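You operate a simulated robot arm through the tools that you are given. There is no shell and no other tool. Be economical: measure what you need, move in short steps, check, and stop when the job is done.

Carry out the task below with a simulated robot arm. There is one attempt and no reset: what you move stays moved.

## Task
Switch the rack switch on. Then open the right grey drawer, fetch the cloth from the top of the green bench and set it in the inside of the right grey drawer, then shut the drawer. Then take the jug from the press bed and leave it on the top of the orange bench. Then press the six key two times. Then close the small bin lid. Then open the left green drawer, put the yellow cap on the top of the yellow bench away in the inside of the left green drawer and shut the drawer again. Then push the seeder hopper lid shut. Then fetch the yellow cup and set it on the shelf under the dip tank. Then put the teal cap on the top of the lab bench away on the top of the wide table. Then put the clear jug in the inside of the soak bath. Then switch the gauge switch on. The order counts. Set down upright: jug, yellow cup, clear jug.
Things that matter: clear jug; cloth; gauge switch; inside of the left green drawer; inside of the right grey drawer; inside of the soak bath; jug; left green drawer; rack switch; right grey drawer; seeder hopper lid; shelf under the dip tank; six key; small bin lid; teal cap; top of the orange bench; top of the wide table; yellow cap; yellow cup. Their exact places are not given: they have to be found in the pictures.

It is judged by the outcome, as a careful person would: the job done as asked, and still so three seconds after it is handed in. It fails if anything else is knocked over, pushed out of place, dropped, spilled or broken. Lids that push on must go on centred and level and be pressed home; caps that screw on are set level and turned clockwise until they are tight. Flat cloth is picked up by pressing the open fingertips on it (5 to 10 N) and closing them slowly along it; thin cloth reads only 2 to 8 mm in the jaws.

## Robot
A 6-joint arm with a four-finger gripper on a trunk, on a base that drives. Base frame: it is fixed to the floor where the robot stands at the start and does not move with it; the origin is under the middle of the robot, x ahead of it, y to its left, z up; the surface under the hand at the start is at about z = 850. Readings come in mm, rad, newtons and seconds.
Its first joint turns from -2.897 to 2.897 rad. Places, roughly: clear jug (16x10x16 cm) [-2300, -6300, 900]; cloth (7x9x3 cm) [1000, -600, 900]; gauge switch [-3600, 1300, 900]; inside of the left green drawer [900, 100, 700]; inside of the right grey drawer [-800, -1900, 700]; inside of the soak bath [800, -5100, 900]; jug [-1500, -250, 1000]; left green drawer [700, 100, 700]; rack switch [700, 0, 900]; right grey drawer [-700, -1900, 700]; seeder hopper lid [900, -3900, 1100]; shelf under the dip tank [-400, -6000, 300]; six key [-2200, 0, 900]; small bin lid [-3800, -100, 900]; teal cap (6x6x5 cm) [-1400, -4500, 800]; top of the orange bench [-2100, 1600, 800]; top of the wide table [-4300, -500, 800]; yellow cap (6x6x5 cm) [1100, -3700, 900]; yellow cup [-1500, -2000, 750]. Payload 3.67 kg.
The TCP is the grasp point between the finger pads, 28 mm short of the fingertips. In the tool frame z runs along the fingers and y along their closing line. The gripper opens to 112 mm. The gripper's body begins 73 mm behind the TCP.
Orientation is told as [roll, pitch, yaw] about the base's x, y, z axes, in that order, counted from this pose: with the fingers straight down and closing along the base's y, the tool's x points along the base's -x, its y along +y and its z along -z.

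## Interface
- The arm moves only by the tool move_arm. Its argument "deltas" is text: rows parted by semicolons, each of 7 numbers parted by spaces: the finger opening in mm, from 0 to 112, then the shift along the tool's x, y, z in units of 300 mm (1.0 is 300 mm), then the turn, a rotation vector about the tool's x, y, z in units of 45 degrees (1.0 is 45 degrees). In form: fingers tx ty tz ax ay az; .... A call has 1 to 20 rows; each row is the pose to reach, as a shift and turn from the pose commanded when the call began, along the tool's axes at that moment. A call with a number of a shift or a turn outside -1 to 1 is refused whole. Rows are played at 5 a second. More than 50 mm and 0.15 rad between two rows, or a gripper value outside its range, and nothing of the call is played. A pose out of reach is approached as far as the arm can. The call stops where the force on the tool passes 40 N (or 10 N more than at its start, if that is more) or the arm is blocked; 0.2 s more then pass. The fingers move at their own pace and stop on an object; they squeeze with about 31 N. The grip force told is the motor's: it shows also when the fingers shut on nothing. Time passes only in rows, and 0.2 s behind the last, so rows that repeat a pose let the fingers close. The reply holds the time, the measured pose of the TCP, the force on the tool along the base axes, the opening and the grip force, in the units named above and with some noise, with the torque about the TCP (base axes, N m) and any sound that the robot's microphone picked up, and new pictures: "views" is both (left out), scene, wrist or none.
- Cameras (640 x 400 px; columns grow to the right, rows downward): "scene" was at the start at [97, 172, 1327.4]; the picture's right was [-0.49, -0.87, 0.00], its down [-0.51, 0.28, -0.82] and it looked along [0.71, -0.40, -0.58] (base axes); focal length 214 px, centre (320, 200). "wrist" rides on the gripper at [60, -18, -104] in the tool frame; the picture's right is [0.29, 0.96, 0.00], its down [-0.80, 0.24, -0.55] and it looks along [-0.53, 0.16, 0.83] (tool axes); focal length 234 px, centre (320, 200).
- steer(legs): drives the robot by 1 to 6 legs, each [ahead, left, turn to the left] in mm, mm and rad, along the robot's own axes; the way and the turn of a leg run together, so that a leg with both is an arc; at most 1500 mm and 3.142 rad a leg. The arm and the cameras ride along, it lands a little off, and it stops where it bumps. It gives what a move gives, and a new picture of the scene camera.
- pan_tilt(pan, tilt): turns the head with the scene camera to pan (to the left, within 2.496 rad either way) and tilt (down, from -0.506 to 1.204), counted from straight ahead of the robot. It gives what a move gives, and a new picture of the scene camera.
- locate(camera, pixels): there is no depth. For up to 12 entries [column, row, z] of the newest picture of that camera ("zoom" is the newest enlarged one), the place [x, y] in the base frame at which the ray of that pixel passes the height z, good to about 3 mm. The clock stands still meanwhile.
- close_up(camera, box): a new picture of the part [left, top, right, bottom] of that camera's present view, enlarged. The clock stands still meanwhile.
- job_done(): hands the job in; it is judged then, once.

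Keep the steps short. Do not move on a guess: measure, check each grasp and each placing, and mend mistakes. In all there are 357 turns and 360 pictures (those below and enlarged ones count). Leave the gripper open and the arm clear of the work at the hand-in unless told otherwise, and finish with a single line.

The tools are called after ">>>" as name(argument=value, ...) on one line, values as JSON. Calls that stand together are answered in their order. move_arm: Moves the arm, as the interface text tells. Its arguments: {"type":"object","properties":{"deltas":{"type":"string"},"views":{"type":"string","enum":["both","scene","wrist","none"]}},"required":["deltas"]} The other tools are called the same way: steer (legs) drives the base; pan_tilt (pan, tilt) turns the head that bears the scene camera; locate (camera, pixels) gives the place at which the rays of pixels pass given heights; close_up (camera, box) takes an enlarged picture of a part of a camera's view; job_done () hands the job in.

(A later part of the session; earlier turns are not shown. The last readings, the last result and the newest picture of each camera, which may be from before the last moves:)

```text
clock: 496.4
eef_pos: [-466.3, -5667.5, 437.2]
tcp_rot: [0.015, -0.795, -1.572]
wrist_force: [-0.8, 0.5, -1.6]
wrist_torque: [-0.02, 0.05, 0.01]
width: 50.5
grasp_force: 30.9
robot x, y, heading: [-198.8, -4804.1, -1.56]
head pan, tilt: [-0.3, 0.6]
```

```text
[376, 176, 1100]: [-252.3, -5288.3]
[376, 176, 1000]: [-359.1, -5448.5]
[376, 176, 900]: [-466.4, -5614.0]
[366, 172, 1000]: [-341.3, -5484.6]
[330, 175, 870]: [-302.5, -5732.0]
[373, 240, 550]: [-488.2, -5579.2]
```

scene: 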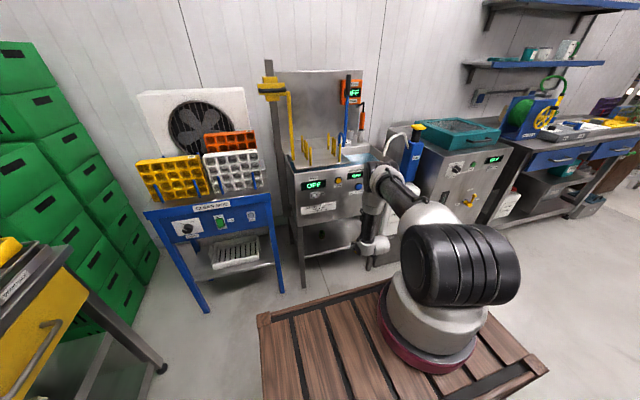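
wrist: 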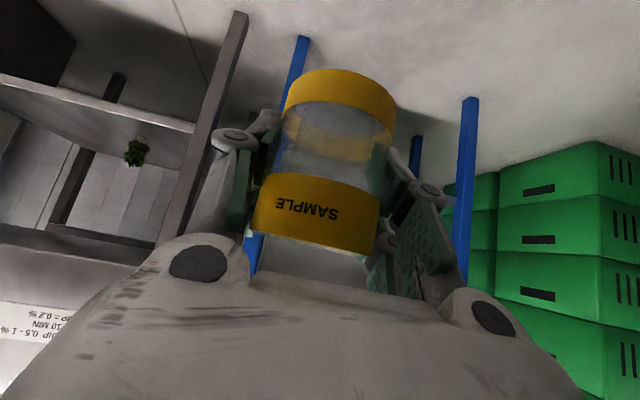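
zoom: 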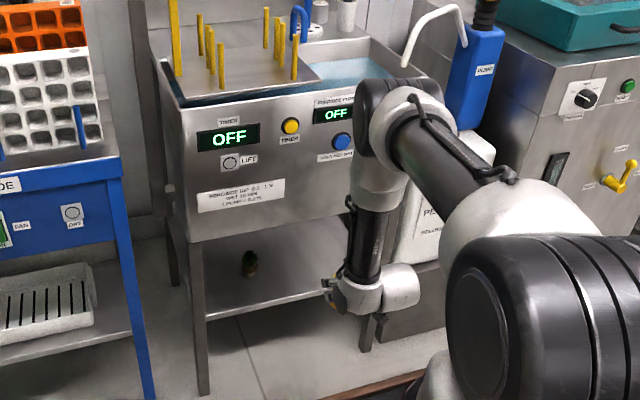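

>>> locate(camera="scene", pixels=[[297, 227, 555], [340, 220, 555], [288, 170, 870], [301, 287, 0], [302, 257, 310], [297, 227, 540], [297, 227, 570]])

>>> move_arm(deltas="0 0.05 0 0.05 0 0 0; 0 0.1 0 0.1 0 0 0; 0 0.1 0 0.1 0 0 0", views="wrist")

```text
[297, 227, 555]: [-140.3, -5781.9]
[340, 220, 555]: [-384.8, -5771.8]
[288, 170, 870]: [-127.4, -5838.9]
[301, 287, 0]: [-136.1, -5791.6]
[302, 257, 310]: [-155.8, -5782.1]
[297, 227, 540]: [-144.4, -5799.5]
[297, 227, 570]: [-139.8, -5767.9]
```

```text
clock: 497.2
eef_pos: [-464.9, -5668.9, 394.1]
tcp_rot: [0.017, -0.796, -1.572]
wrist_force: [0.0, -0.4, -1.5]
wrist_torque: [-0.04, 0.02, -0.01]
width: 50.3
grasp_force: 30.8
robot x, y, heading: [-196.5, -4803.8, -1.562]
head pan, tilt: [-0.3, 0.6]
```

wrist: 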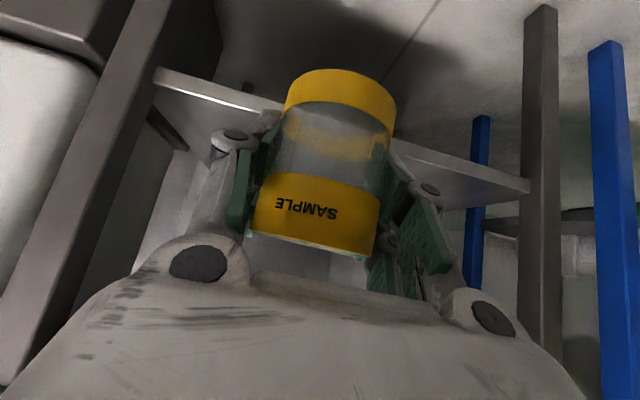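

The tank front is at y ≈ −5780 and the shelf edge at ≈ −5768. I'll drive 140 mm in and check.

>>> steer(legs=[[140, 0, -0.01]])

>>> move_arm(deltas="0 0 0 0 0 0 0", views="wrist")

>>> close_up(camera="scene", box=[270, 130, 430, 290])

```text
clock: 498.5
eef_pos: [-473.4, -5803.2, 394.9]
tcp_rot: [0.017, -0.795, -1.583]
wrist_force: [0.1, -0.2, -1.7]
wrist_torque: [0.02, -0.02, 0.02]
width: 50.3
grasp_force: 30.7
robot x, y, heading: [-196.1, -4944.8, -1.578]
head pan, tilt: [-0.3, 0.6]
```

scene: 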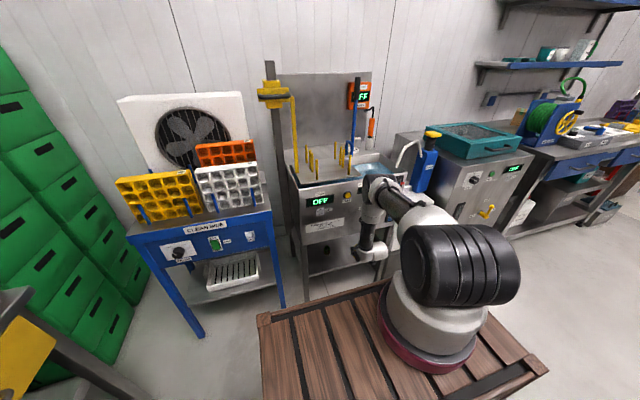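

```text
clock: 498.9
eef_pos: [-474.1, -5802.9, 394.3]
tcp_rot: [0.017, -0.794, -1.584]
wrist_force: [-0.5, -0.2, -1.4]
wrist_torque: [0.01, -0.01, 0.0]
width: 50.3
grasp_force: 31.2
robot x, y, heading: [-194.2, -4944.2, -1.571]
head pan, tilt: [-0.3, 0.6]
```

wrist: 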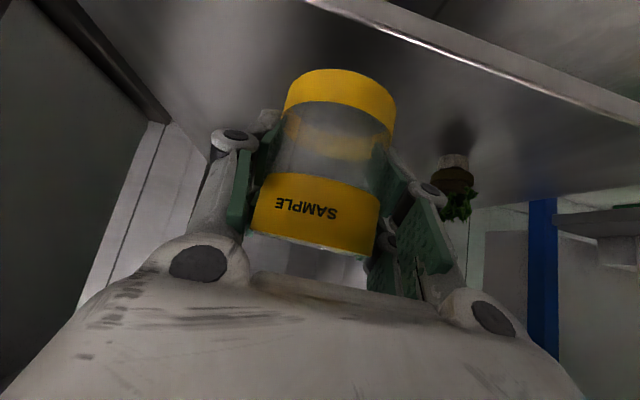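

```text
2.50 times, centred on (350, 210) of scene
```

zoom: 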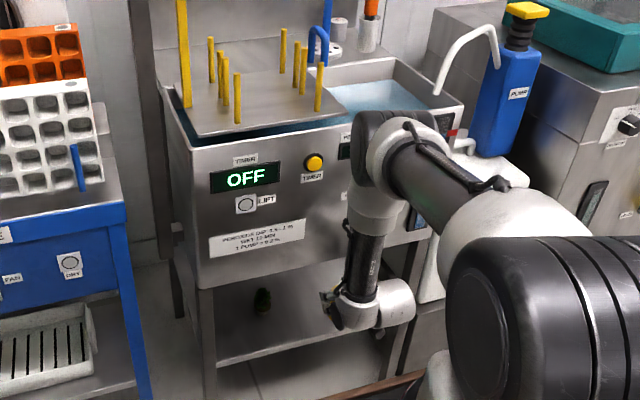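

The cup is over the shelf, clear of the plug. I'll creep straight down to contact.

>>> move_arm(deltas="0 0.012 0 0.012 0 0 0; 0 0.024 0 0.024 0 0 0; 0 0.034 0 0.034 0 0 0; 0 0.044 0 0.044 0 0 0; 0 0.054 0 0.054 0 0 0; 0 0.064 0 0.064 0 0 0; 0 0.074 0 0.074 0 0 0; 0 0.084 0 0.084 0 0 0", views="wrist")

```text
clock: 500.7
eef_pos: [-472.5, -5803.0, 358.6]
tcp_rot: [0.016, -0.796, -1.583]
wrist_force: [0.4, -0.1, -1.6]
wrist_torque: [0.0, -0.02, 0.01]
width: 50.3
grasp_force: 30.8
robot x, y, heading: [-192.9, -4945.9, -1.577]
head pan, tilt: [-0.3, 0.6]
```

wrist: 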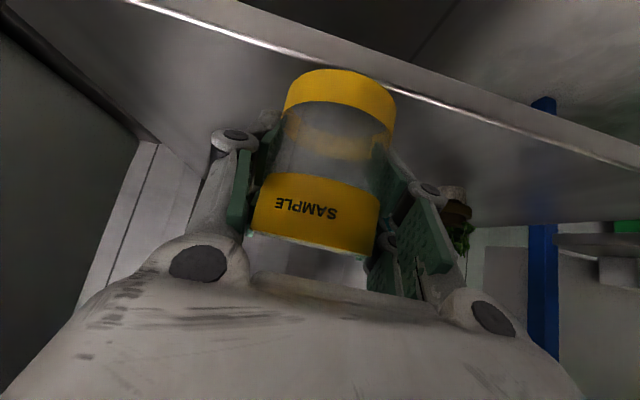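

No contact yet, and the edge is close behind the cup. I'll move 15 mm deeper and continue down.

>>> move_arm(deltas="0 -0.018 0 0.018 0 0 0; 0 -0.035 0 0.036 0 0 0; 0 -0.025 0 0.046 0 0 0; 0 -0.015 0 0.056 0 0 0; 0 -0.005 0 0.066 0 0 0; 0 0.005 0 0.076 0 0 0; 0 0.015 0 0.086 0 0 0; 0 0.025 0 0.096 0 0 0", views="wrist")

```text
clock: 502.4
eef_pos: [-473.4, -5822.6, 340.5]
tcp_rot: [0.013, -0.801, -1.583]
wrist_force: [-1.1, -0.7, 6.7]
wrist_torque: [0.19, 0.03, 0.02]
width: 50.5
grasp_force: 31.4
robot x, y, heading: [-197.2, -4943.2, -1.577]
head pan, tilt: [-0.3, 0.6]
stopped in row 8: the force on the tool passed its limit at 42 N (the readings are from after the stop); the commanded pose is now the measured one
```

wrist: 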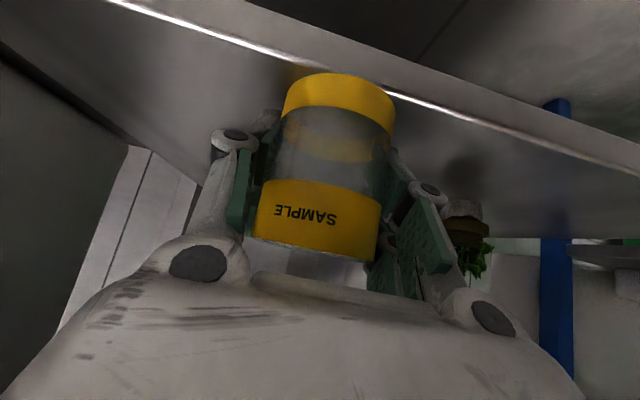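

The shelf is lower than estimated (about z 278), so its edge is nearer y −5800 and the base overhangs slightly. I'll lift 8 mm, go 45 mm deeper and set it down again.

>>> move_arm(deltas="0 -0.02 0 -0.02 0 0 0; 0 -0.055 0 0.016 0 0 0; 0 -0.09 0 0.052 0 0 0; 0 -0.125 0 0.087 0 0 0; 0 -0.125 0 0.087 0 0 0", views="wrist")

>>> move_arm(deltas="0 0.006 0 0.006 0 0 0; 0 0.012 0 0.012 0 0 0; 0 0.018 0 0.018 0 0 0; 0 0.024 0 0.024 0 0 0; 0 0.03 0 0.03 0 0 0; 0 0.036 0 0.036 0 0 0", views="wrist")

```text
clock: 503.6
eef_pos: [-472.6, -5865.9, 348.1]
tcp_rot: [0.017, -0.8, -1.583]
wrist_force: [-0.7, -0.2, -1.6]
wrist_torque: [-0.02, 0.02, 0.02]
width: 50.5
grasp_force: 30.8
robot x, y, heading: [-196.4, -4946.1, -1.571]
head pan, tilt: [-0.3, 0.6]
```

wrist: 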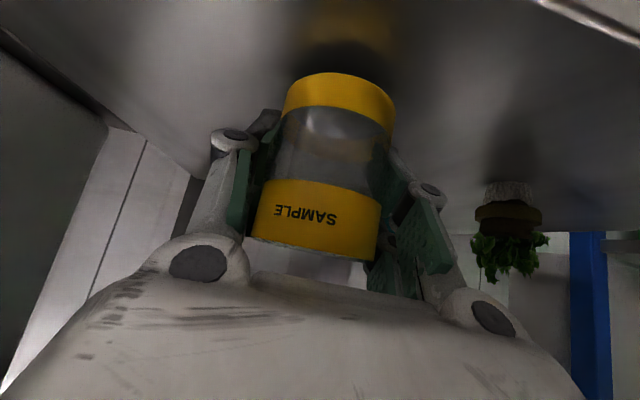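

```text
clock: 505.1
eef_pos: [-474.4, -5868.3, 336.6]
tcp_rot: [0.015, -0.811, -1.584]
wrist_force: [0.8, 1.7, 11.5]
wrist_torque: [0.11, 0.29, -0.06]
width: 50.8
grasp_force: 30.9
robot x, y, heading: [-195.3, -4945.9, -1.574]
head pan, tilt: [-0.3, 0.6]
stopped in row 6: the force on the tool passed its limit at 44 N (the readings are from after the stop); the commanded pose is now the measured one
```

wrist: 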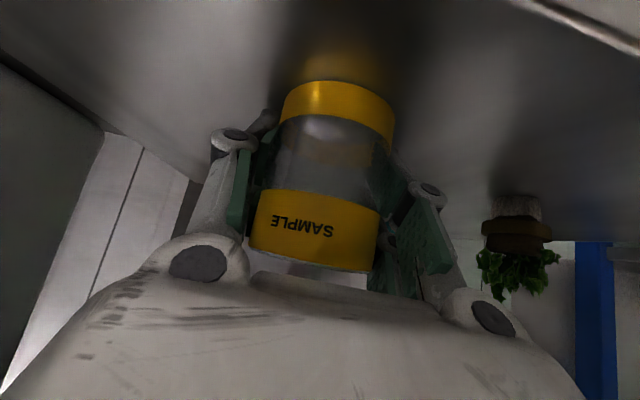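

It is down on the shelf. I'll open to 80 mm and draw the fingers straight back.

>>> move_arm(deltas="55 0 0 0 0 0 0; 65 0 0 0 0 0 0; 80 0 0 0 0 0 0; 80 0 0 0 0 0 0", views="wrist")

>>> move_arm(deltas="80 0.05 0 -0.05 0 0 0; 80 0.12 0 -0.12 0 0 0; 80 0.2 0 -0.2 0 0 0; 80 0.3 0 -0.3 0 0 0; 80 0.4 0 -0.41 0 0 0; 80 0.5 0 -0.51 0 0 0", views="wrist")

```text
clock: 506.1
eef_pos: [-476.2, -5868.4, 334.2]
tcp_rot: [0.015, -0.808, -1.582]
wrist_force: [-0.5, 0.2, -0.1]
wrist_torque: [-0.03, -0.04, -0.02]
width: 79.9
grasp_force: 0.0
robot x, y, heading: [-197.2, -4947.2, -1.573]
head pan, tilt: [-0.3, 0.6]
```

wrist: 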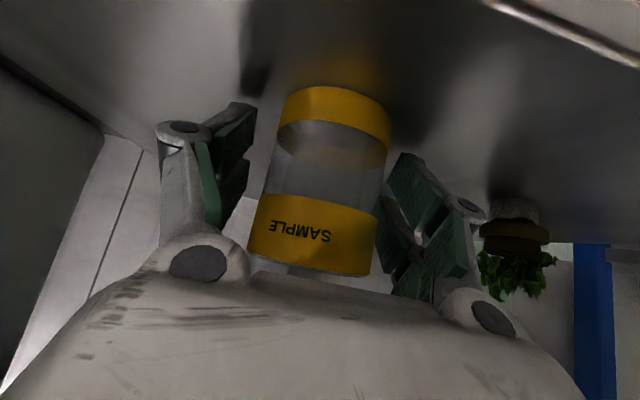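

```text
clock: 507.5
eef_pos: [-473.3, -5653.8, 333.0]
tcp_rot: [0.012, -0.808, -1.582]
wrist_force: [0.0, -0.1, 0.7]
wrist_torque: [0.04, -0.01, 0.01]
width: 79.9
grasp_force: 0.1
robot x, y, heading: [-199.9, -4946.3, -1.572]
head pan, tilt: [-0.3, 0.6]
```

wrist: 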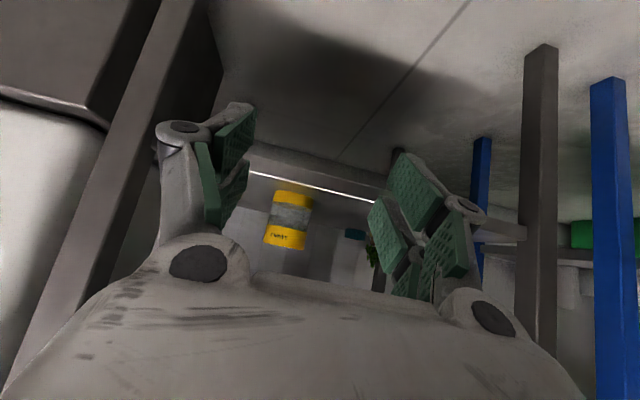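

The yellow cup stands upright on the shelf. I'll back off, raise and straighten the arm, and look for the teal cap near (−1400, −4500).

>>> steer(legs=[[-130, 0, 0]])

>>> move_arm(deltas="60 -0.1 0 -0.1 0 0 0; 60 -0.2 0 -0.2 0 0 0; 60 -0.3 0 -0.3 0 0 0; 60 -0.4 0 -0.4 0 0 0; 60 -0.5 0 -0.5 0 0 0; 60 -0.6 0 -0.6 0 0 0; 60 -0.7 0 -0.7 0 0 0; 60 -0.8 0 -0.8 0 0 0; 60 -0.9 0 -0.9 0 0 0", views="none")

>>> move_arm(deltas="60 -0.1 0 -0.1 0 0.17 0; 60 -0.2 0 -0.2 0 0.34 0; 60 -0.3 0 -0.3 0 0.51 0; 60 -0.4 0 -0.4 0 0.68 0; 60 -0.5 0 -0.5 0 0.85 0; 60 -0.6 0 -0.6 0 1 0; 60 -0.7 0 -0.65 0 1 0; 60 -0.7 0 -0.65 0 1 0", views="none")

>>> pan_tilt(pan=-1.2, tilt=0.5)

```text
clock: 508.8
eef_pos: [-475.1, -5523.1, 331.9]
tcp_rot: [0.014, -0.808, -1.583]
wrist_force: [0.3, -0.7, 0.2]
wrist_torque: [0.02, -0.02, -0.01]
width: 80.1
grasp_force: 0.2
robot x, y, heading: [-192.7, -4814.4, -1.577]
head pan, tilt: [-0.3, 0.6]
```

scene: 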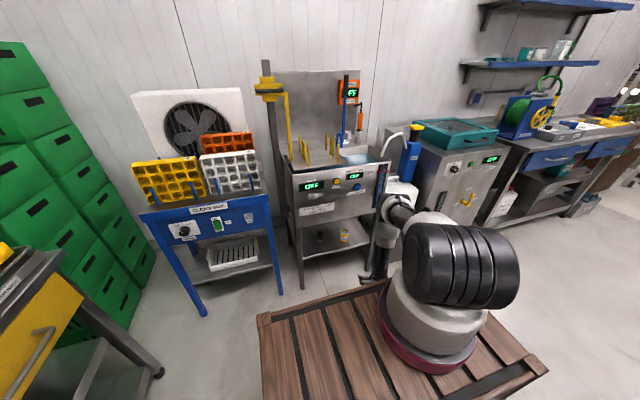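

```text
clock: 510.8
eef_pos: [-478.5, -5513.7, 715.3]
tcp_rot: [0.016, -0.805, -1.586]
wrist_force: [0.0, 0.0, -0.8]
wrist_torque: [0.01, 0.02, -0.01]
width: 60.1
grasp_force: 0.0
robot x, y, heading: [-197.7, -4815.1, -1.573]
head pan, tilt: [-0.3, 0.6]
```

```text
clock: 512.6
eef_pos: [-475.5, -5505.0, 963.0]
tcp_rot: [0.104, -0.147, -1.582]
wrist_force: [-0.5, -0.7, -0.3]
wrist_torque: [0.0, -0.01, 0.01]
width: 59.9
grasp_force: 0.1
out of reach, approached as far as the arm can: row 4, 5, 6, 7, 8
robot x, y, heading: [-192.8, -4814.1, -1.578]
head pan, tilt: [-0.3, 0.6]
```

```text
clock: 513.8
eef_pos: [-474.9, -5504.3, 963.3]
tcp_rot: [0.105, -0.146, -1.58]
wrist_force: [-0.4, 0.2, 0.5]
wrist_torque: [0.02, 0.01, -0.02]
width: 59.8
grasp_force: 0.1
robot x, y, heading: [-197.2, -4815.2, -1.576]
head pan, tilt: [-1.201, 0.499]
```

scene: 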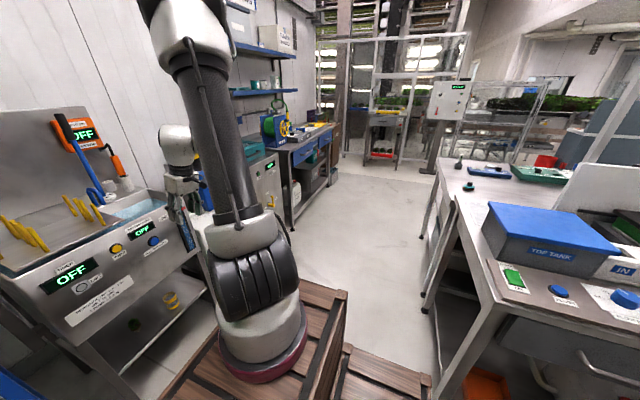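

>>> close_up(camera="scene", box=[410, 130, 570, 230])

>>> locate(camera="scene", pixels=[[470, 187, 790], [470, 187, 770], [450, 200, 780], [437, 165, 780], [490, 225, 850], [425, 310, 0], [433, 165, 780], [468, 290, 850]])

```text
4.00 times, centred on (490, 180) of scene
```

zoom: 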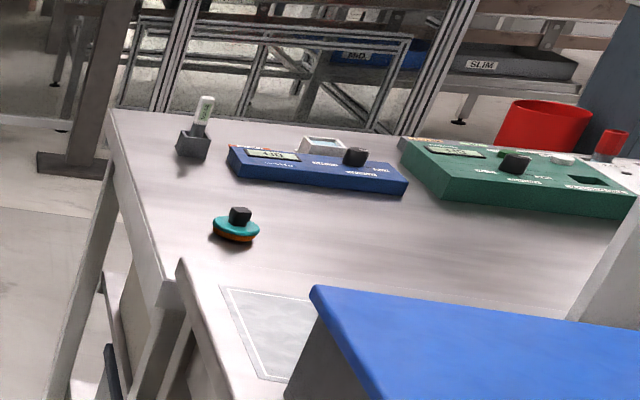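

```text
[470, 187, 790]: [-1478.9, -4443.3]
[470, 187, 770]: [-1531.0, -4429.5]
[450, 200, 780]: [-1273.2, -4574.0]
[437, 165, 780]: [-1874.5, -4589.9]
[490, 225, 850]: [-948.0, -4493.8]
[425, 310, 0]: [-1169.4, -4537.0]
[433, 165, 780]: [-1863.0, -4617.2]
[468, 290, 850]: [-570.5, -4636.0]
```

The teal cap is near (−1490, −4440) at the lab bench's south end, whose edge is about y −4600. First I'll level the tool and bring the arm up in front.

>>> move_arm(deltas="60 0.03 0.1 -0.1 0.03 0.04 0; 60 0.06 0.2 -0.2 0.06 0.08 0; 60 0.1 0.3 -0.3 0.09 0.12 0; 60 0.14 0.4 -0.4 0.134 0.187 0; 60 0.18 0.5 -0.5 0.134 0.187 0; 60 0.22 0.6 -0.6 0.134 0.187 0; 60 0.26 0.7 -0.7 0.134 0.187 0; 60 0.3 0.8 -0.8 0.134 0.187 0; 60 0.35 0.9 -0.9 0.134 0.187 0", views="none")

>>> steer(legs=[[-40, 260, 0], [0, 0, -1.57]])

>>> pan_tilt(pan=0.0, tilt=0.5)

```text
clock: 515.8
eef_pos: [-238.7, -5369.2, 1217.1]
tcp_rot: [0.257, -0.102, -1.589]
wrist_force: [1.0, 0.2, -0.2]
wrist_torque: [0.0, -0.01, -0.01]
width: 59.9
grasp_force: 0.0
out of reach, approached as far as the arm can: row 1, 2, 3, 4, 5, 6, 7, 8, 9
robot x, y, heading: [-196.6, -4819.2, -1.577]
head pan, tilt: [-1.201, 0.499]
```

```text
clock: 521.5
eef_pos: [-489.2, -4722.4, 1215.4]
tcp_rot: [0.257, -0.103, 3.108]
wrist_force: [0.6, 0.0, 0.6]
wrist_torque: [0.0, 0.01, 0.03]
width: 59.9
grasp_force: 0.1
robot x, y, heading: [65.4, -4778.5, 3.12]
head pan, tilt: [-1.201, 0.499]
```

scene: 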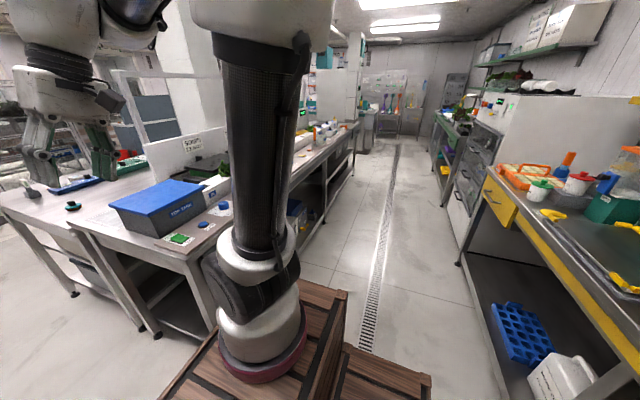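

```text
clock: 522.9
eef_pos: [-487.9, -4722.0, 1215.6]
tcp_rot: [0.257, -0.102, 3.109]
wrist_force: [0.6, -0.4, -0.3]
wrist_torque: [0.0, -0.03, -0.01]
width: 60.1
grasp_force: 0.0
robot x, y, heading: [66.1, -4772.1, 3.121]
head pan, tilt: [0.0, 0.499]
```

scene: 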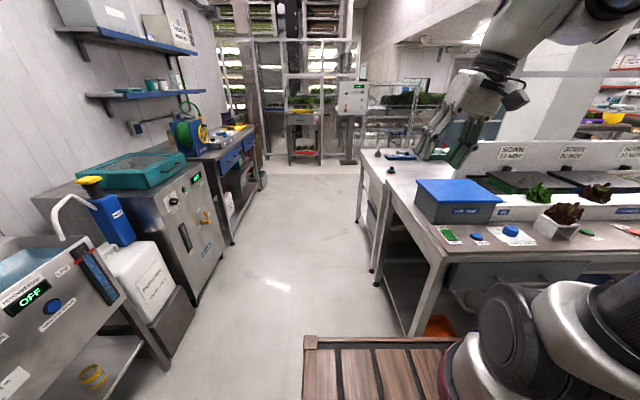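

>>> move_arm(deltas="60 -0.1 0 0 0.1 0.04 0; 60 -0.2 0 0 0.2 0.08 0; 60 -0.3 0 0 0.3 0.12 0; 60 -0.3 0 0 0.327 0.13 0; 60 -0.3 0 0 0.327 0.13 0", views="none")

>>> steer(legs=[[0, 350, 0.02], [1450, 0, 0]])

>>> pan_tilt(pan=-1.2, tilt=0.6)

```text
clock: 524.1
eef_pos: [-572.8, -4717.7, 1203.4]
tcp_rot: [0.254, -0.091, 3.111]
wrist_force: [-0.7, -0.7, 0.2]
wrist_torque: [-0.03, -0.02, 0.0]
width: 60.1
grasp_force: 0.1
out of reach, approached as far as the arm can: row 1, 2, 3, 4, 5
robot x, y, heading: [67.5, -4772.5, 3.121]
head pan, tilt: [0.0, 0.499]
```

```text
clock: 533.2
eef_pos: [-2023.4, -5099.6, 1202.1]
tcp_rot: [0.254, -0.092, -3.132]
wrist_force: [0.3, 0.6, 0.1]
wrist_torque: [-0.03, -0.03, -0.01]
width: 60.1
grasp_force: 0.2
robot x, y, heading: [-1384.3, -5133.1, -3.125]
head pan, tilt: [0.0, 0.499]
```

scene: 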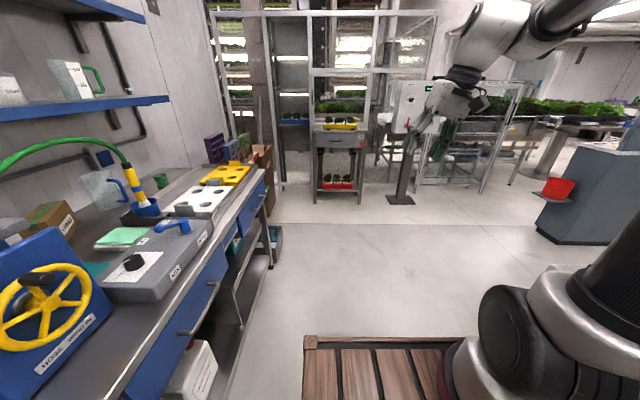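

```text
clock: 534.6
eef_pos: [-2023.3, -5099.7, 1203.6]
tcp_rot: [0.254, -0.09, -3.131]
wrist_force: [0.2, -0.4, -0.6]
wrist_torque: [-0.01, -0.01, 0.01]
width: 60.0
grasp_force: 0.0
robot x, y, heading: [-1381.1, -5129.1, -3.118]
head pan, tilt: [-1.201, 0.6]
```

scene: 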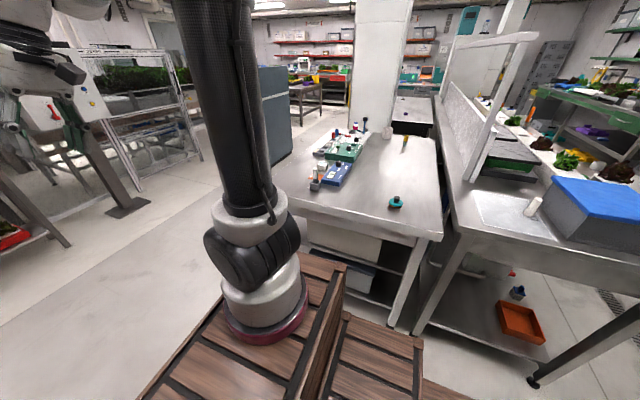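

The tool still reads a roll of 0.25. I'll make a zero move to see whether the arm holds that pose.

>>> move_arm(deltas="60 0 0 0 0 0 0; 60 0 0 0 0 0 0", views="wrist")

```text
clock: 535.2
eef_pos: [-2022.4, -5099.2, 1201.5]
tcp_rot: [0.253, -0.09, -3.133]
wrist_force: [0.3, 0.0, -0.9]
wrist_torque: [0.0, 0.01, -0.03]
width: 60.3
grasp_force: 0.2
robot x, y, heading: [-1386.2, -5129.9, -3.124]
head pan, tilt: [-1.201, 0.6]
```

wrist: 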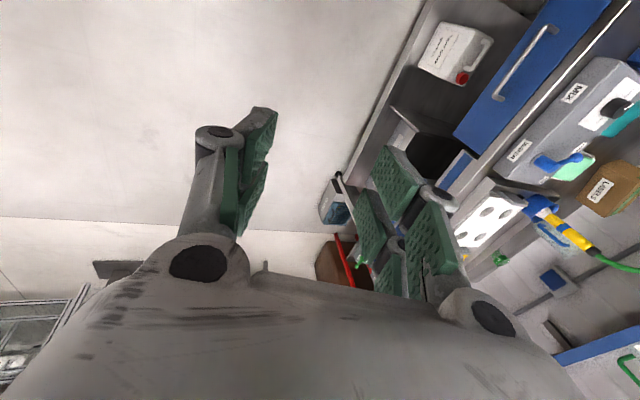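

>>> move_arm(deltas="60 0 0 0 0.08 0.03 0; 60 0 0 0 0.16 0.06 0; 60 0 0 0 0.24 0.09 0; 60 0 0 0 0.322 0.115 0; 60 0 0 0 0.322 0.115 0", views="none")

```text
clock: 536.4
eef_pos: [-2022.4, -5099.8, 1202.4]
tcp_rot: [0.255, -0.092, -3.131]
wrist_force: [-0.3, 0.2, 0.7]
wrist_torque: [-0.02, -0.01, 0.01]
width: 60.1
grasp_force: 0.1
out of reach, approached as far as the arm can: row 1, 2, 3, 4, 5
robot x, y, heading: [-1386.5, -5131.0, -3.126]
head pan, tilt: [-1.201, 0.6]
```

The arm is caught at a joint limit. I'll try re-pitching forward and descending, the way it came.

>>> move_arm(deltas="60 0 0 0 0.08 -0.15 0; 60 0 0 0.05 0.16 -0.3 0; 60 0 0 0.1 0.24 -0.45 0; 60 0 0 0.2 0.32 -0.6 0; 60 0 0 0.3 0.32 -0.7 0; 60 0 0 0.4 0.32 -0.8 0; 60 0 0 0.4 0.32 -0.8 0", views="none")

```text
clock: 538.0
eef_pos: [-2055.3, -5139.0, 1083.8]
tcp_rot: [0.156, -0.721, 2.973]
wrist_force: [1.0, 0.0, -0.1]
wrist_torque: [0.0, 0.01, 0.0]
width: 59.9
grasp_force: 0.1
out of reach, approached as far as the arm can: row 1, 2, 3, 4, 5, 6, 7
robot x, y, heading: [-1384.9, -5131.6, -3.125]
head pan, tilt: [-1.201, 0.6]
```

>>> pan_tilt(pan=-0.1, tilt=0.3)

```text
clock: 539.3
eef_pos: [-2055.3, -5138.3, 1084.3]
tcp_rot: [0.156, -0.72, 2.972]
wrist_force: [0.3, 0.7, -0.1]
wrist_torque: [-0.01, -0.04, 0.0]
width: 60.2
grasp_force: 0.0
robot x, y, heading: [-1381.9, -5134.7, -3.13]
head pan, tilt: [-0.099, 0.3]
```

scene: 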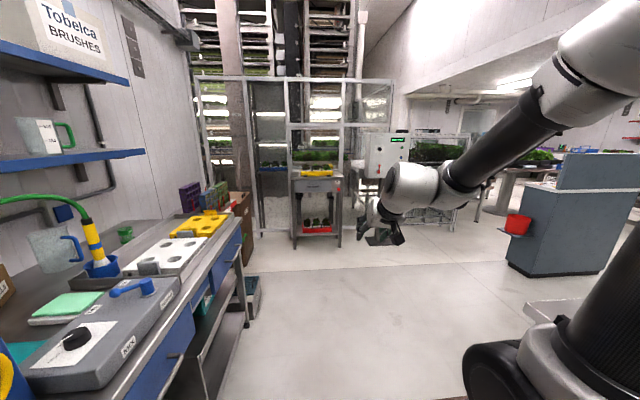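

>>> steer(legs=[[0, 5, 0]])

>>> move_arm(deltas="60 0.03 0 0.12 0.03 0 0; 60 0.06 0 0.25 0.07 0 0; 60 0.09 0 0.37 0.1 0 0; 60 0.12 0 0.5 0.14 0 0; 60 0.15 0 0.62 0.17 0 0; 60 0.167 0 0.743 0.2 0 0; 60 0.167 0 0.743 0.2 0 0", views="none")

```text
clock: 540.0
eef_pos: [-2054.6, -5143.4, 1082.9]
tcp_rot: [0.155, -0.719, 2.973]
wrist_force: [0.3, 0.0, 0.7]
wrist_torque: [0.0, 0.0, -0.02]
width: 60.0
grasp_force: 0.0
robot x, y, heading: [-1383.6, -5138.5, -3.126]
head pan, tilt: [-0.099, 0.3]
```

scene: 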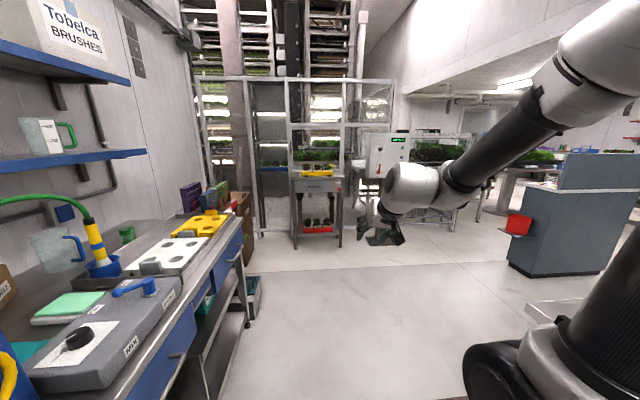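

```text
clock: 541.6
eef_pos: [-2168.3, -5158.1, 886.6]
tcp_rot: [-0.002, -0.721, 2.972]
wrist_force: [-0.9, 0.4, -1.1]
wrist_torque: [0.0, 0.01, -0.03]
width: 60.0
grasp_force: 0.1
out of reach, approached as far as the arm can: row 1, 2
robot x, y, heading: [-1387.3, -5134.5, -3.12]
head pan, tilt: [-0.099, 0.3]
```

Recovered: roll 0 at z 887. Now I'll unpitch to vertical.

>>> move_arm(deltas="60 0 0 0 0 0.16 0; 60 0 0 0 0 0.32 0; 60 0 0 0 0 0.48 0; 60 0 0 0 0 0.64 0; 60 0 0 0 0 0.8 0; 60 0 0 0 0 0.918 0; 60 0 0 0 0 0.918 0", views="none")

>>> move_arm(deltas="60 0 0 -0.15 0 0 0; 60 0 0 -0.3 0 0 0; 60 0.08 0 -0.45 0 0 0; 60 0.16 0 -0.6 0 0 0; 60 0.24 0 -0.75 0 0 0; 60 0.3 0 -0.9 0 0 0; 60 0.3 0 -1 0 0 0", views="none")

```text
clock: 543.2
eef_pos: [-2165.3, -5159.6, 885.4]
tcp_rot: [0.001, 0.002, 2.972]
wrist_force: [-0.3, -0.6, -0.1]
wrist_torque: [-0.01, 0.04, -0.02]
width: 59.6
grasp_force: 0.1
out of reach, approached as far as the arm can: row 3, 4
robot x, y, heading: [-1382.8, -5134.1, -3.127]
head pan, tilt: [-0.099, 0.3]
```

```text
refused: row 3 steps farther than a row can; nothing moved
```

Vertical again. The cap is on my right, about 700 mm away, so I can pick it from here. I'll raise the arm and swing it over.

>>> move_arm(deltas="60 0 0 -0.15 0 0 0; 60 0 0 -0.3 0 0 0; 60 0 0 -0.45 0 0 0; 60 0 0 -0.55 0 0 0", views="none")

>>> move_arm(deltas="60 0.028 -0.16 0 0 0 0; 60 0.056 -0.32 0 0 0 0; 60 0.085 -0.48 0 0 0 0; 60 0.113 -0.64 0 0 0 0; 60 0.142 -0.8 0 0 0 0", views="none")

>>> move_arm(deltas="60 0.028 -0.16 0 0 0 0; 60 0.056 -0.32 0 0 0 0; 60 0.085 -0.48 0 0 0 0; 60 0.113 -0.64 0 0 0 0; 60 0.142 -0.8 0 0 0 0", views="none")

>>> move_arm(deltas="60 0.13 -0.09 0 0 0 0; 60 0.26 -0.18 0 0 0 0; 60 0.39 -0.27 0 0 0 0; 60 0.52 -0.37 0 0 0 0; 60 0.66 -0.46 0 0 0 0; 60 0.66 -0.46 0 0 0 0", views="wrist")

```text
clock: 544.2
eef_pos: [-2167.4, -5161.3, 1051.0]
tcp_rot: [-0.002, 0.001, 2.969]
wrist_force: [-0.7, -0.4, -0.1]
wrist_torque: [0.02, -0.03, -0.01]
width: 60.1
grasp_force: 0.1
robot x, y, heading: [-1382.8, -5133.9, -3.125]
head pan, tilt: [-0.099, 0.3]
```

```text
clock: 545.4
eef_pos: [-2082.7, -4932.4, 1050.7]
tcp_rot: [-0.002, 0.0, 2.973]
wrist_force: [-0.5, -0.1, -0.4]
wrist_torque: [0.01, 0.0, 0.0]
width: 60.1
grasp_force: 0.1
robot x, y, heading: [-1384.2, -5134.2, -3.118]
head pan, tilt: [-0.099, 0.3]
```

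```text
clock: 546.6
eef_pos: [-2000.3, -4701.5, 1052.8]
tcp_rot: [-0.002, -0.001, 2.972]
wrist_force: [0.3, 0.0, 1.3]
wrist_torque: [0.05, -0.01, -0.05]
width: 60.0
grasp_force: 0.0
robot x, y, heading: [-1381.5, -5135.8, -3.12]
head pan, tilt: [-0.099, 0.3]
```

```text
clock: 548.0
eef_pos: [-1782.8, -4598.0, 1049.5]
tcp_rot: [-0.002, -0.001, 2.97]
wrist_force: [-0.7, -0.7, -0.3]
wrist_torque: [-0.02, 0.01, 0.03]
width: 59.9
grasp_force: 0.1
robot x, y, heading: [-1381.9, -5137.1, -3.124]
head pan, tilt: [-0.099, 0.3]
```

wrist: 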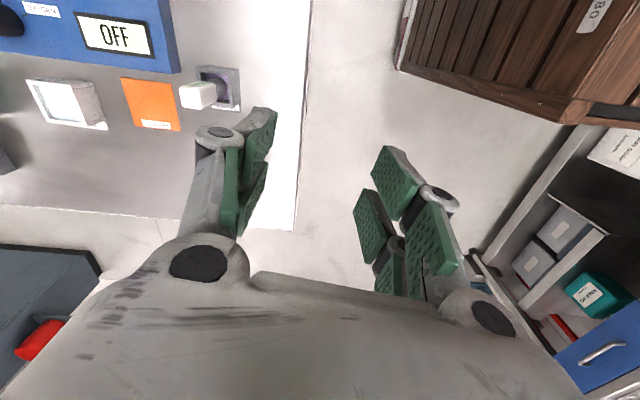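

>>> move_arm(deltas="60 0.13 -0.1 0 0 0 0; 60 0.26 -0.2 0 0 0 0; 60 0.39 -0.3 0 0 0 0; 60 0.52 -0.4 0 0 0 0; 60 0.65 -0.49 0 0 0 0; 60 0.72 -0.55 0 0 0 0; 60 0.72 -0.55 0 0 0 0", views="wrist")

>>> close_up(camera="wrist", box=[160, 0, 480, 200])

```text
clock: 549.6
eef_pos: [-1541.3, -4472.6, 1051.3]
tcp_rot: [-0.002, 0.0, 2.97]
wrist_force: [0.2, -0.1, 0.9]
wrist_torque: [-0.02, 0.01, 0.0]
width: 59.9
grasp_force: 0.1
robot x, y, heading: [-1382.8, -5135.4, -3.126]
head pan, tilt: [-0.099, 0.3]
```

wrist: 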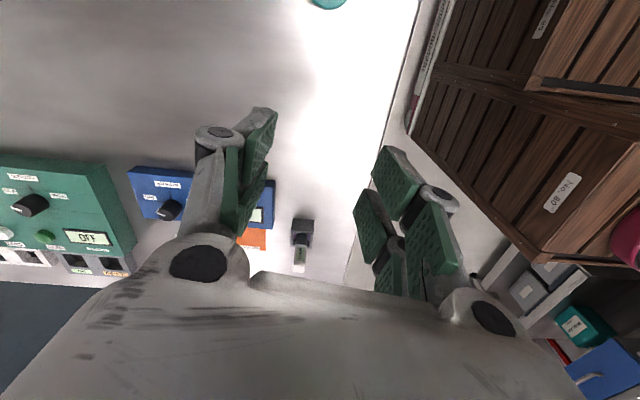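

```text
2.00 times, centred on (320, 100) of wrist
```

zoom: 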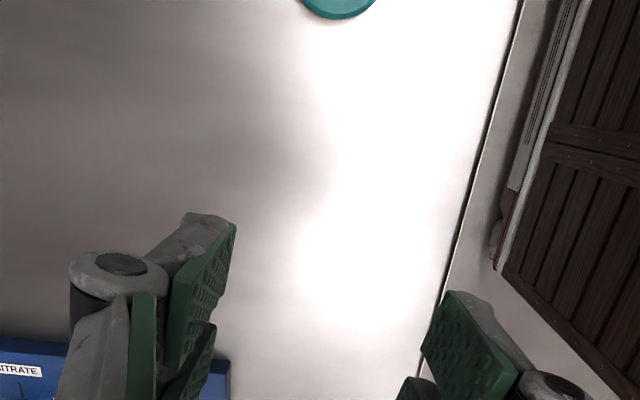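

>>> locate(camera="wrist", pixels=[[329, 0, 785], [329, 3, 785], [400, 100, 777]])

>>> move_arm(deltas="60 0.13 0 0 0 0 0; 60 0.26 0 0 0 0 0; 60 0.36 0.02 0 0 0 0; 60 0.36 0.02 0 0 0 0", views="wrist")

>>> close_up(camera="wrist", box=[240, 0, 440, 150])

```text
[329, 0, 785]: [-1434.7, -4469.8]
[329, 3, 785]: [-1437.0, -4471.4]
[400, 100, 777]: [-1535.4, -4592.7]
```

```text
clock: 550.6
eef_pos: [-1434.8, -4497.8, 1051.7]
tcp_rot: [-0.003, 0.0, 2.969]
wrist_force: [-0.1, 0.0, 0.4]
wrist_torque: [0.03, -0.01, -0.02]
width: 60.2
grasp_force: 0.1
robot x, y, heading: [-1382.5, -5134.8, -3.127]
head pan, tilt: [-0.099, 0.3]
```

wrist: 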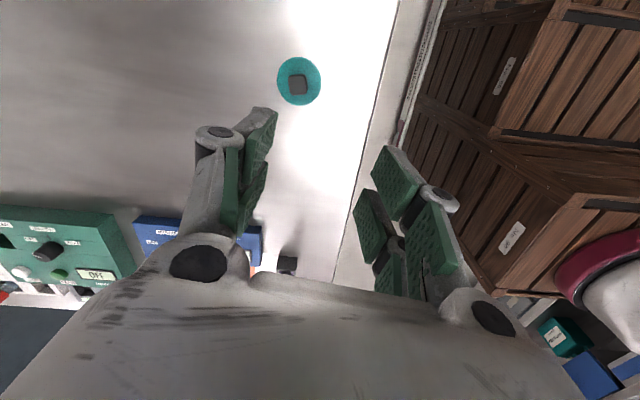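

```text
2.67 times, centred on (340, 75) of wrist
```

zoom: 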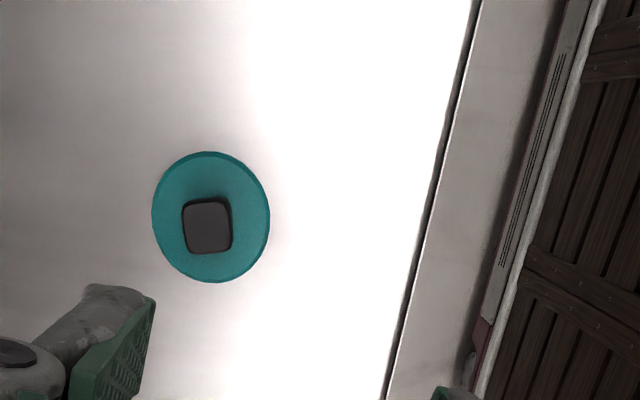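

>>> locate(camera="wrist", pixels=[[299.2, 81.4, 787], [297.7, 84.4, 820], [277, 80, 787], [321, 82, 787]])

```text
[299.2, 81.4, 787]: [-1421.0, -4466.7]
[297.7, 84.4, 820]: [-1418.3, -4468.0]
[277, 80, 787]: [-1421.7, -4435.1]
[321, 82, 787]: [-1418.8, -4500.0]
```

The cap is at (−1420, −4467). I'll descend over the knob to z 832 and close.

>>> move_arm(deltas="60 0.032 -0.11 0.1 0 0 0; 60 0.032 -0.11 0.25 0 0 0; 60 0.032 -0.11 0.4 0 0 0; 60 0.032 -0.11 0.55 0 0 0; 60 0.032 -0.11 0.67 0 0 0; 50 0.032 -0.11 0.72 0 0 0; 50 0.032 -0.11 0.72 0 0 0", views="wrist")

```text
clock: 552.0
eef_pos: [-1422.0, -4463.9, 846.9]
tcp_rot: [-0.011, 0.002, 2.974]
wrist_force: [-0.9, -12.9, 34.4]
wrist_torque: [-0.61, -0.33, -0.13]
width: 28.4
grasp_force: 16.8
robot x, y, heading: [-1382.5, -5138.9, -3.125]
head pan, tilt: [-0.099, 0.3]
stopped in row 7: the force on the tool passed its limit at 54 N (the readings are from after the stop); the commanded pose is now the measured one
```

wrist: 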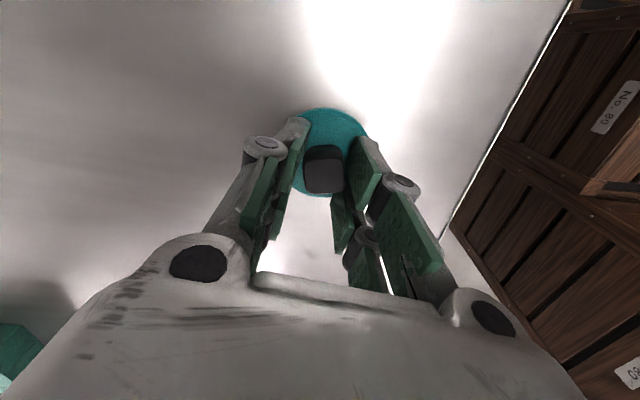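

The tips touched the disc. I'll lift 4 mm and close on the knob.

>>> move_arm(deltas="35 0 0 -0.014 0 0 0; 25 0 0 -0.016 0 0 0; 0 0 0 -0.016 0 0 0; 0 0 0 -0.016 0 0 0", views="none")

>>> move_arm(deltas="0 0 0 -0.05 0 0 0; 0 0 0 -0.15 0 0 0; 0 0 0 -0.3 0 0 0; 0 0 0 -0.45 0 0 0; 0 0 0 -0.6 0 0 0; 0 0 0 -0.75 0 0 0; 0 0 0 -0.9 0 0 0", views="wrist")

```text
clock: 553.0
eef_pos: [-1422.5, -4464.4, 847.8]
tcp_rot: [-0.008, 0.002, 2.972]
wrist_force: [0.6, 0.4, -0.1]
wrist_torque: [0.04, 0.0, -0.01]
width: 20.6
grasp_force: 30.9
robot x, y, heading: [-1378.7, -5133.2, -3.127]
head pan, tilt: [-0.099, 0.3]
```

```text
clock: 554.6
eef_pos: [-1423.7, -4469.1, 1119.1]
tcp_rot: [-0.007, 0.002, 2.971]
wrist_force: [0.5, 1.3, -0.5]
wrist_torque: [-0.05, -0.01, -0.03]
width: 20.3
grasp_force: 31.3
robot x, y, heading: [-1379.8, -5132.6, -3.124]
head pan, tilt: [-0.099, 0.3]
```

wrist: 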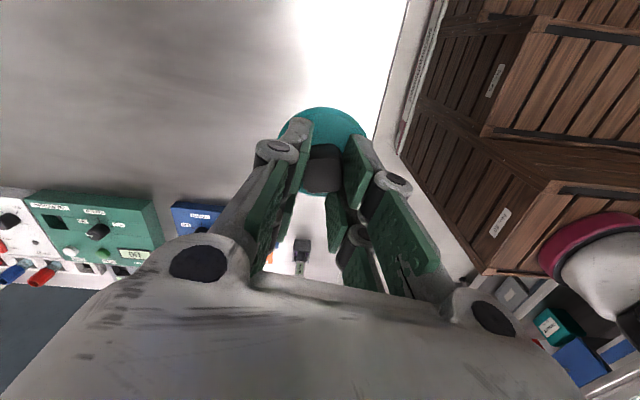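

The cap is held. To save pictures I'll retrace the known route: bring the arm to the front, back east, go up the aisle, then west along the corridor.

>>> move_arm(deltas="0 -0.14 0.075 0 0 0 0; 0 -0.28 0.15 0 0 0 0; 0 -0.42 0.225 0 0 0 0; 0 -0.56 0.3 0 0 0 0; 0 -0.7 0.375 0 0 0 0; 0 -0.85 0.45 0 0 0 0", views="none")

>>> move_arm(deltas="0 -0.11 0.1 0 0 0 0; 0 -0.22 0.2 0 0 0 0; 0 -0.33 0.3 0 0 0 0; 0 -0.44 0.4 0 0 0 0; 0 -0.55 0.5 0 0 0 0; 0 -0.66 0.6 0 0 0 0; 0 -0.76 0.67 0 0 0 0", views="none")

>>> move_arm(deltas="0 -0.03 0.16 0 0 0 0; 0 -0.06 0.32 0 0 0 0; 0 -0.09 0.48 0 0 0 0; 0 -0.12 0.64 0 0 0 0; 0 -0.15 0.8 0 0 0 0; 0 -0.17 0.96 0 0 0 0", views="none")

>>> steer(legs=[[-1400, 0, 0], [0, 0, -1.57], [1400, 0, -0.015], [1350, 0, 0], [1300, 0, 0]])

```text
refused: row 6 steps farther than a row can; nothing moved
```

```text
clock: 556.2
eef_pos: [-1681.4, -4626.8, 1117.0]
tcp_rot: [-0.009, 0.001, 2.973]
wrist_force: [0.1, 0.5, -0.6]
wrist_torque: [-0.01, 0.02, -0.01]
width: 20.2
grasp_force: 31.5
robot x, y, heading: [-1382.7, -5133.5, -3.122]
head pan, tilt: [-0.099, 0.3]
```

```text
clock: 557.6
eef_pos: [-1782.2, -4900.7, 1114.9]
tcp_rot: [-0.009, 0.001, 2.97]
wrist_force: [-0.9, 0.3, -0.1]
wrist_torque: [0.0, -0.03, 0.0]
width: 20.3
grasp_force: 31.3
robot x, y, heading: [-1379.2, -5138.1, -3.125]
head pan, tilt: [-0.099, 0.3]
```

```text
clock: 587.6
eef_pos: [277.3, -659.8, 1114.3]
tcp_rot: [-0.008, 0.004, 1.398]
wrist_force: [0.5, 0.5, 0.1]
wrist_torque: [0.0, -0.01, 0.01]
width: 17.6
grasp_force: 31.0
robot x, y, heading: [39.8, -1059.7, 1.585]
head pan, tilt: [-0.099, 0.3]
```

scene: 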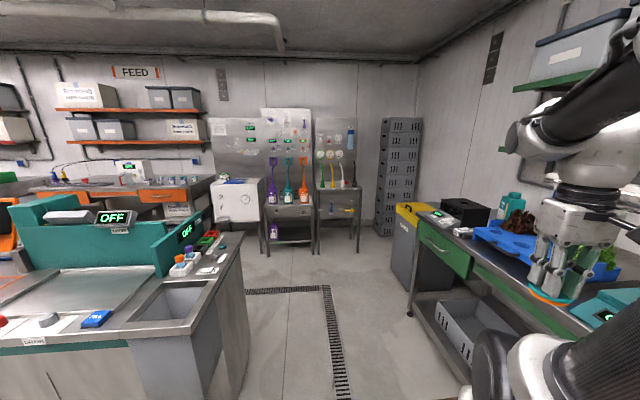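

The reading dropped from 20 to 17.6 mm. I'll check the grip with the wrist camera.

>>> move_arm(deltas="0 0 0 0 0 0 0; 0 0 0 0 0 0 0", views="wrist")

```text
clock: 588.2
eef_pos: [278.1, -659.8, 1114.7]
tcp_rot: [-0.007, 0.002, 1.401]
wrist_force: [0.1, -0.1, -0.1]
wrist_torque: [-0.01, -0.02, 0.0]
width: 18.0
grasp_force: 31.3
robot x, y, heading: [46.1, -1060.5, 1.589]
head pan, tilt: [-0.099, 0.3]
```

wrist: 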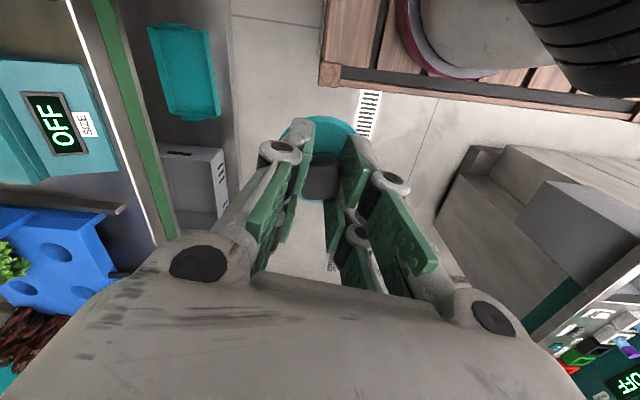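

The cap is still held squarely. I'll turn west and drive to the wide table.

>>> steer(legs=[[0, 0, 1.555], [1450, -40, 0], [1450, -60, 0]])

```text
clock: 606.1
eef_pos: [-3263.4, -766.2, 1115.7]
tcp_rot: [-0.01, 0.003, 2.979]
wrist_force: [0.2, -0.2, 0.3]
wrist_torque: [-0.01, 0.0, 0.01]
width: 18.0
grasp_force: 31.1
robot x, y, heading: [-2862.7, -1001.9, -3.113]
head pan, tilt: [-0.099, 0.3]
```

scene: 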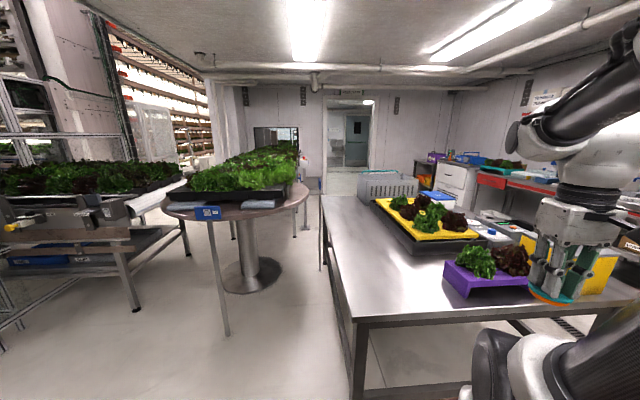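

>>> locate(camera="scene", pixels=[[395, 280, 790], [358, 315, 790], [462, 296, 790], [380, 230, 790], [325, 200, 790]])

```text
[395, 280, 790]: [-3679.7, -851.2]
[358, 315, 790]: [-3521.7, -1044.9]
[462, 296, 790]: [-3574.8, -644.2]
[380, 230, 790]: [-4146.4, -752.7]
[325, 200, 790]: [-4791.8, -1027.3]
```

I'll place the cap at about (−3690, −860), a free part of the table.

>>> move_arm(deltas="0 -0.135 0.054 0 0 0 0; 0 -0.27 0.108 0 0 0 0; 0 -0.405 0.162 0 0 0 0; 0 -0.54 0.216 0 0 0 0; 0 -0.677 0.27 0 0 0 0", views="none")

>>> move_arm(deltas="0 -0.135 0.054 0 0 0 0; 0 -0.27 0.108 0 0 0 0; 0 -0.405 0.162 0.05 0 0 0; 0 -0.54 0.216 0.12 0 0 0; 0 -0.677 0.27 0.2 0 0 0; 0 -0.677 0.27 0.35 0 0 0; 0 -0.677 0.27 0.5 0 0 0; 0 -0.677 0.27 0.65 0 0 0; 0 -0.677 0.27 0.78 0 0 0", views="wrist")

```text
clock: 607.3
eef_pos: [-3476.2, -812.9, 1115.0]
tcp_rot: [-0.009, 0.0, 2.978]
wrist_force: [0.5, -0.7, 1.4]
wrist_torque: [-0.01, 0.06, 0.0]
width: 18.1
grasp_force: 31.2
robot x, y, heading: [-2865.3, -1002.7, -3.119]
head pan, tilt: [-0.099, 0.3]
```

```text
refused: row 5 steps farther than a row can; nothing moved
```

>>> move_arm(deltas="0 -0.135 0.054 0 0 0 0; 0 -0.27 0.108 0 0 0 0; 0 -0.405 0.162 0 0 0 0; 0 -0.54 0.216 0 0 0 0; 0 -0.677 0.27 0 0 0 0; 0 -0.677 0.27 0.15 0 0 0; 0 -0.677 0.27 0.3 0 0 0; 0 -0.677 0.27 0.45 0 0 0; 0 -0.677 0.27 0.6 0 0 0; 0 -0.677 0.27 0.75 0 0 0; 0 -0.677 0.27 0.78 0 0 0", views="wrist")

>>> move_arm(deltas="0 0 0 0.02 0 0 0; 0 0 0 0.04 0 0 0; 0 0 0 0.06 0 0 0; 0 0 0 0.08 0 0 0; 0 0 0 0.1 0 0 0; 0 0 0 0.12 0 0 0; 0 0 0 0.14 0 0 0; 0 0 0 0.16 0 0 0; 0 0 0 0.18 0 0 0; 0 0 0 0.2 0 0 0; 0 0 0 0.22 0 0 0; 0 0 0 0.24 0 0 0", views="none")

```text
clock: 609.7
eef_pos: [-3691.1, -860.7, 876.8]
tcp_rot: [-0.009, 0.002, 2.979]
wrist_force: [0.1, 1.1, 0.5]
wrist_torque: [-0.03, 0.02, -0.06]
width: 17.7
grasp_force: 31.1
robot x, y, heading: [-2864.7, -1002.6, -3.115]
head pan, tilt: [-0.099, 0.3]
```

wrist: 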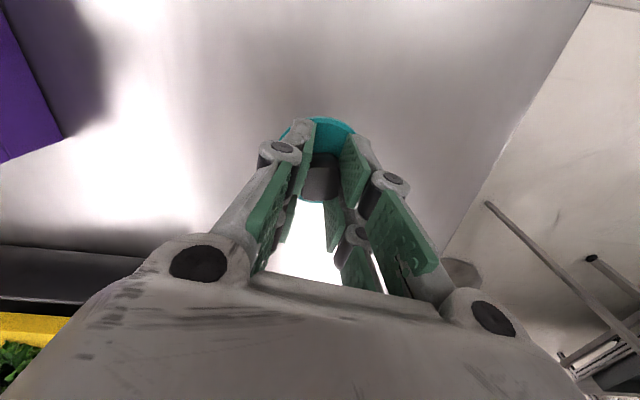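

```text
clock: 612.3
eef_pos: [-3690.0, -858.2, 804.6]
tcp_rot: [-0.009, 0.003, 2.978]
wrist_force: [-0.2, 0.5, 0.0]
wrist_torque: [-0.02, -0.02, -0.02]
width: 18.1
grasp_force: 31.0
robot x, y, heading: [-2864.2, -1000.9, -3.118]
head pan, tilt: [-0.099, 0.3]
```

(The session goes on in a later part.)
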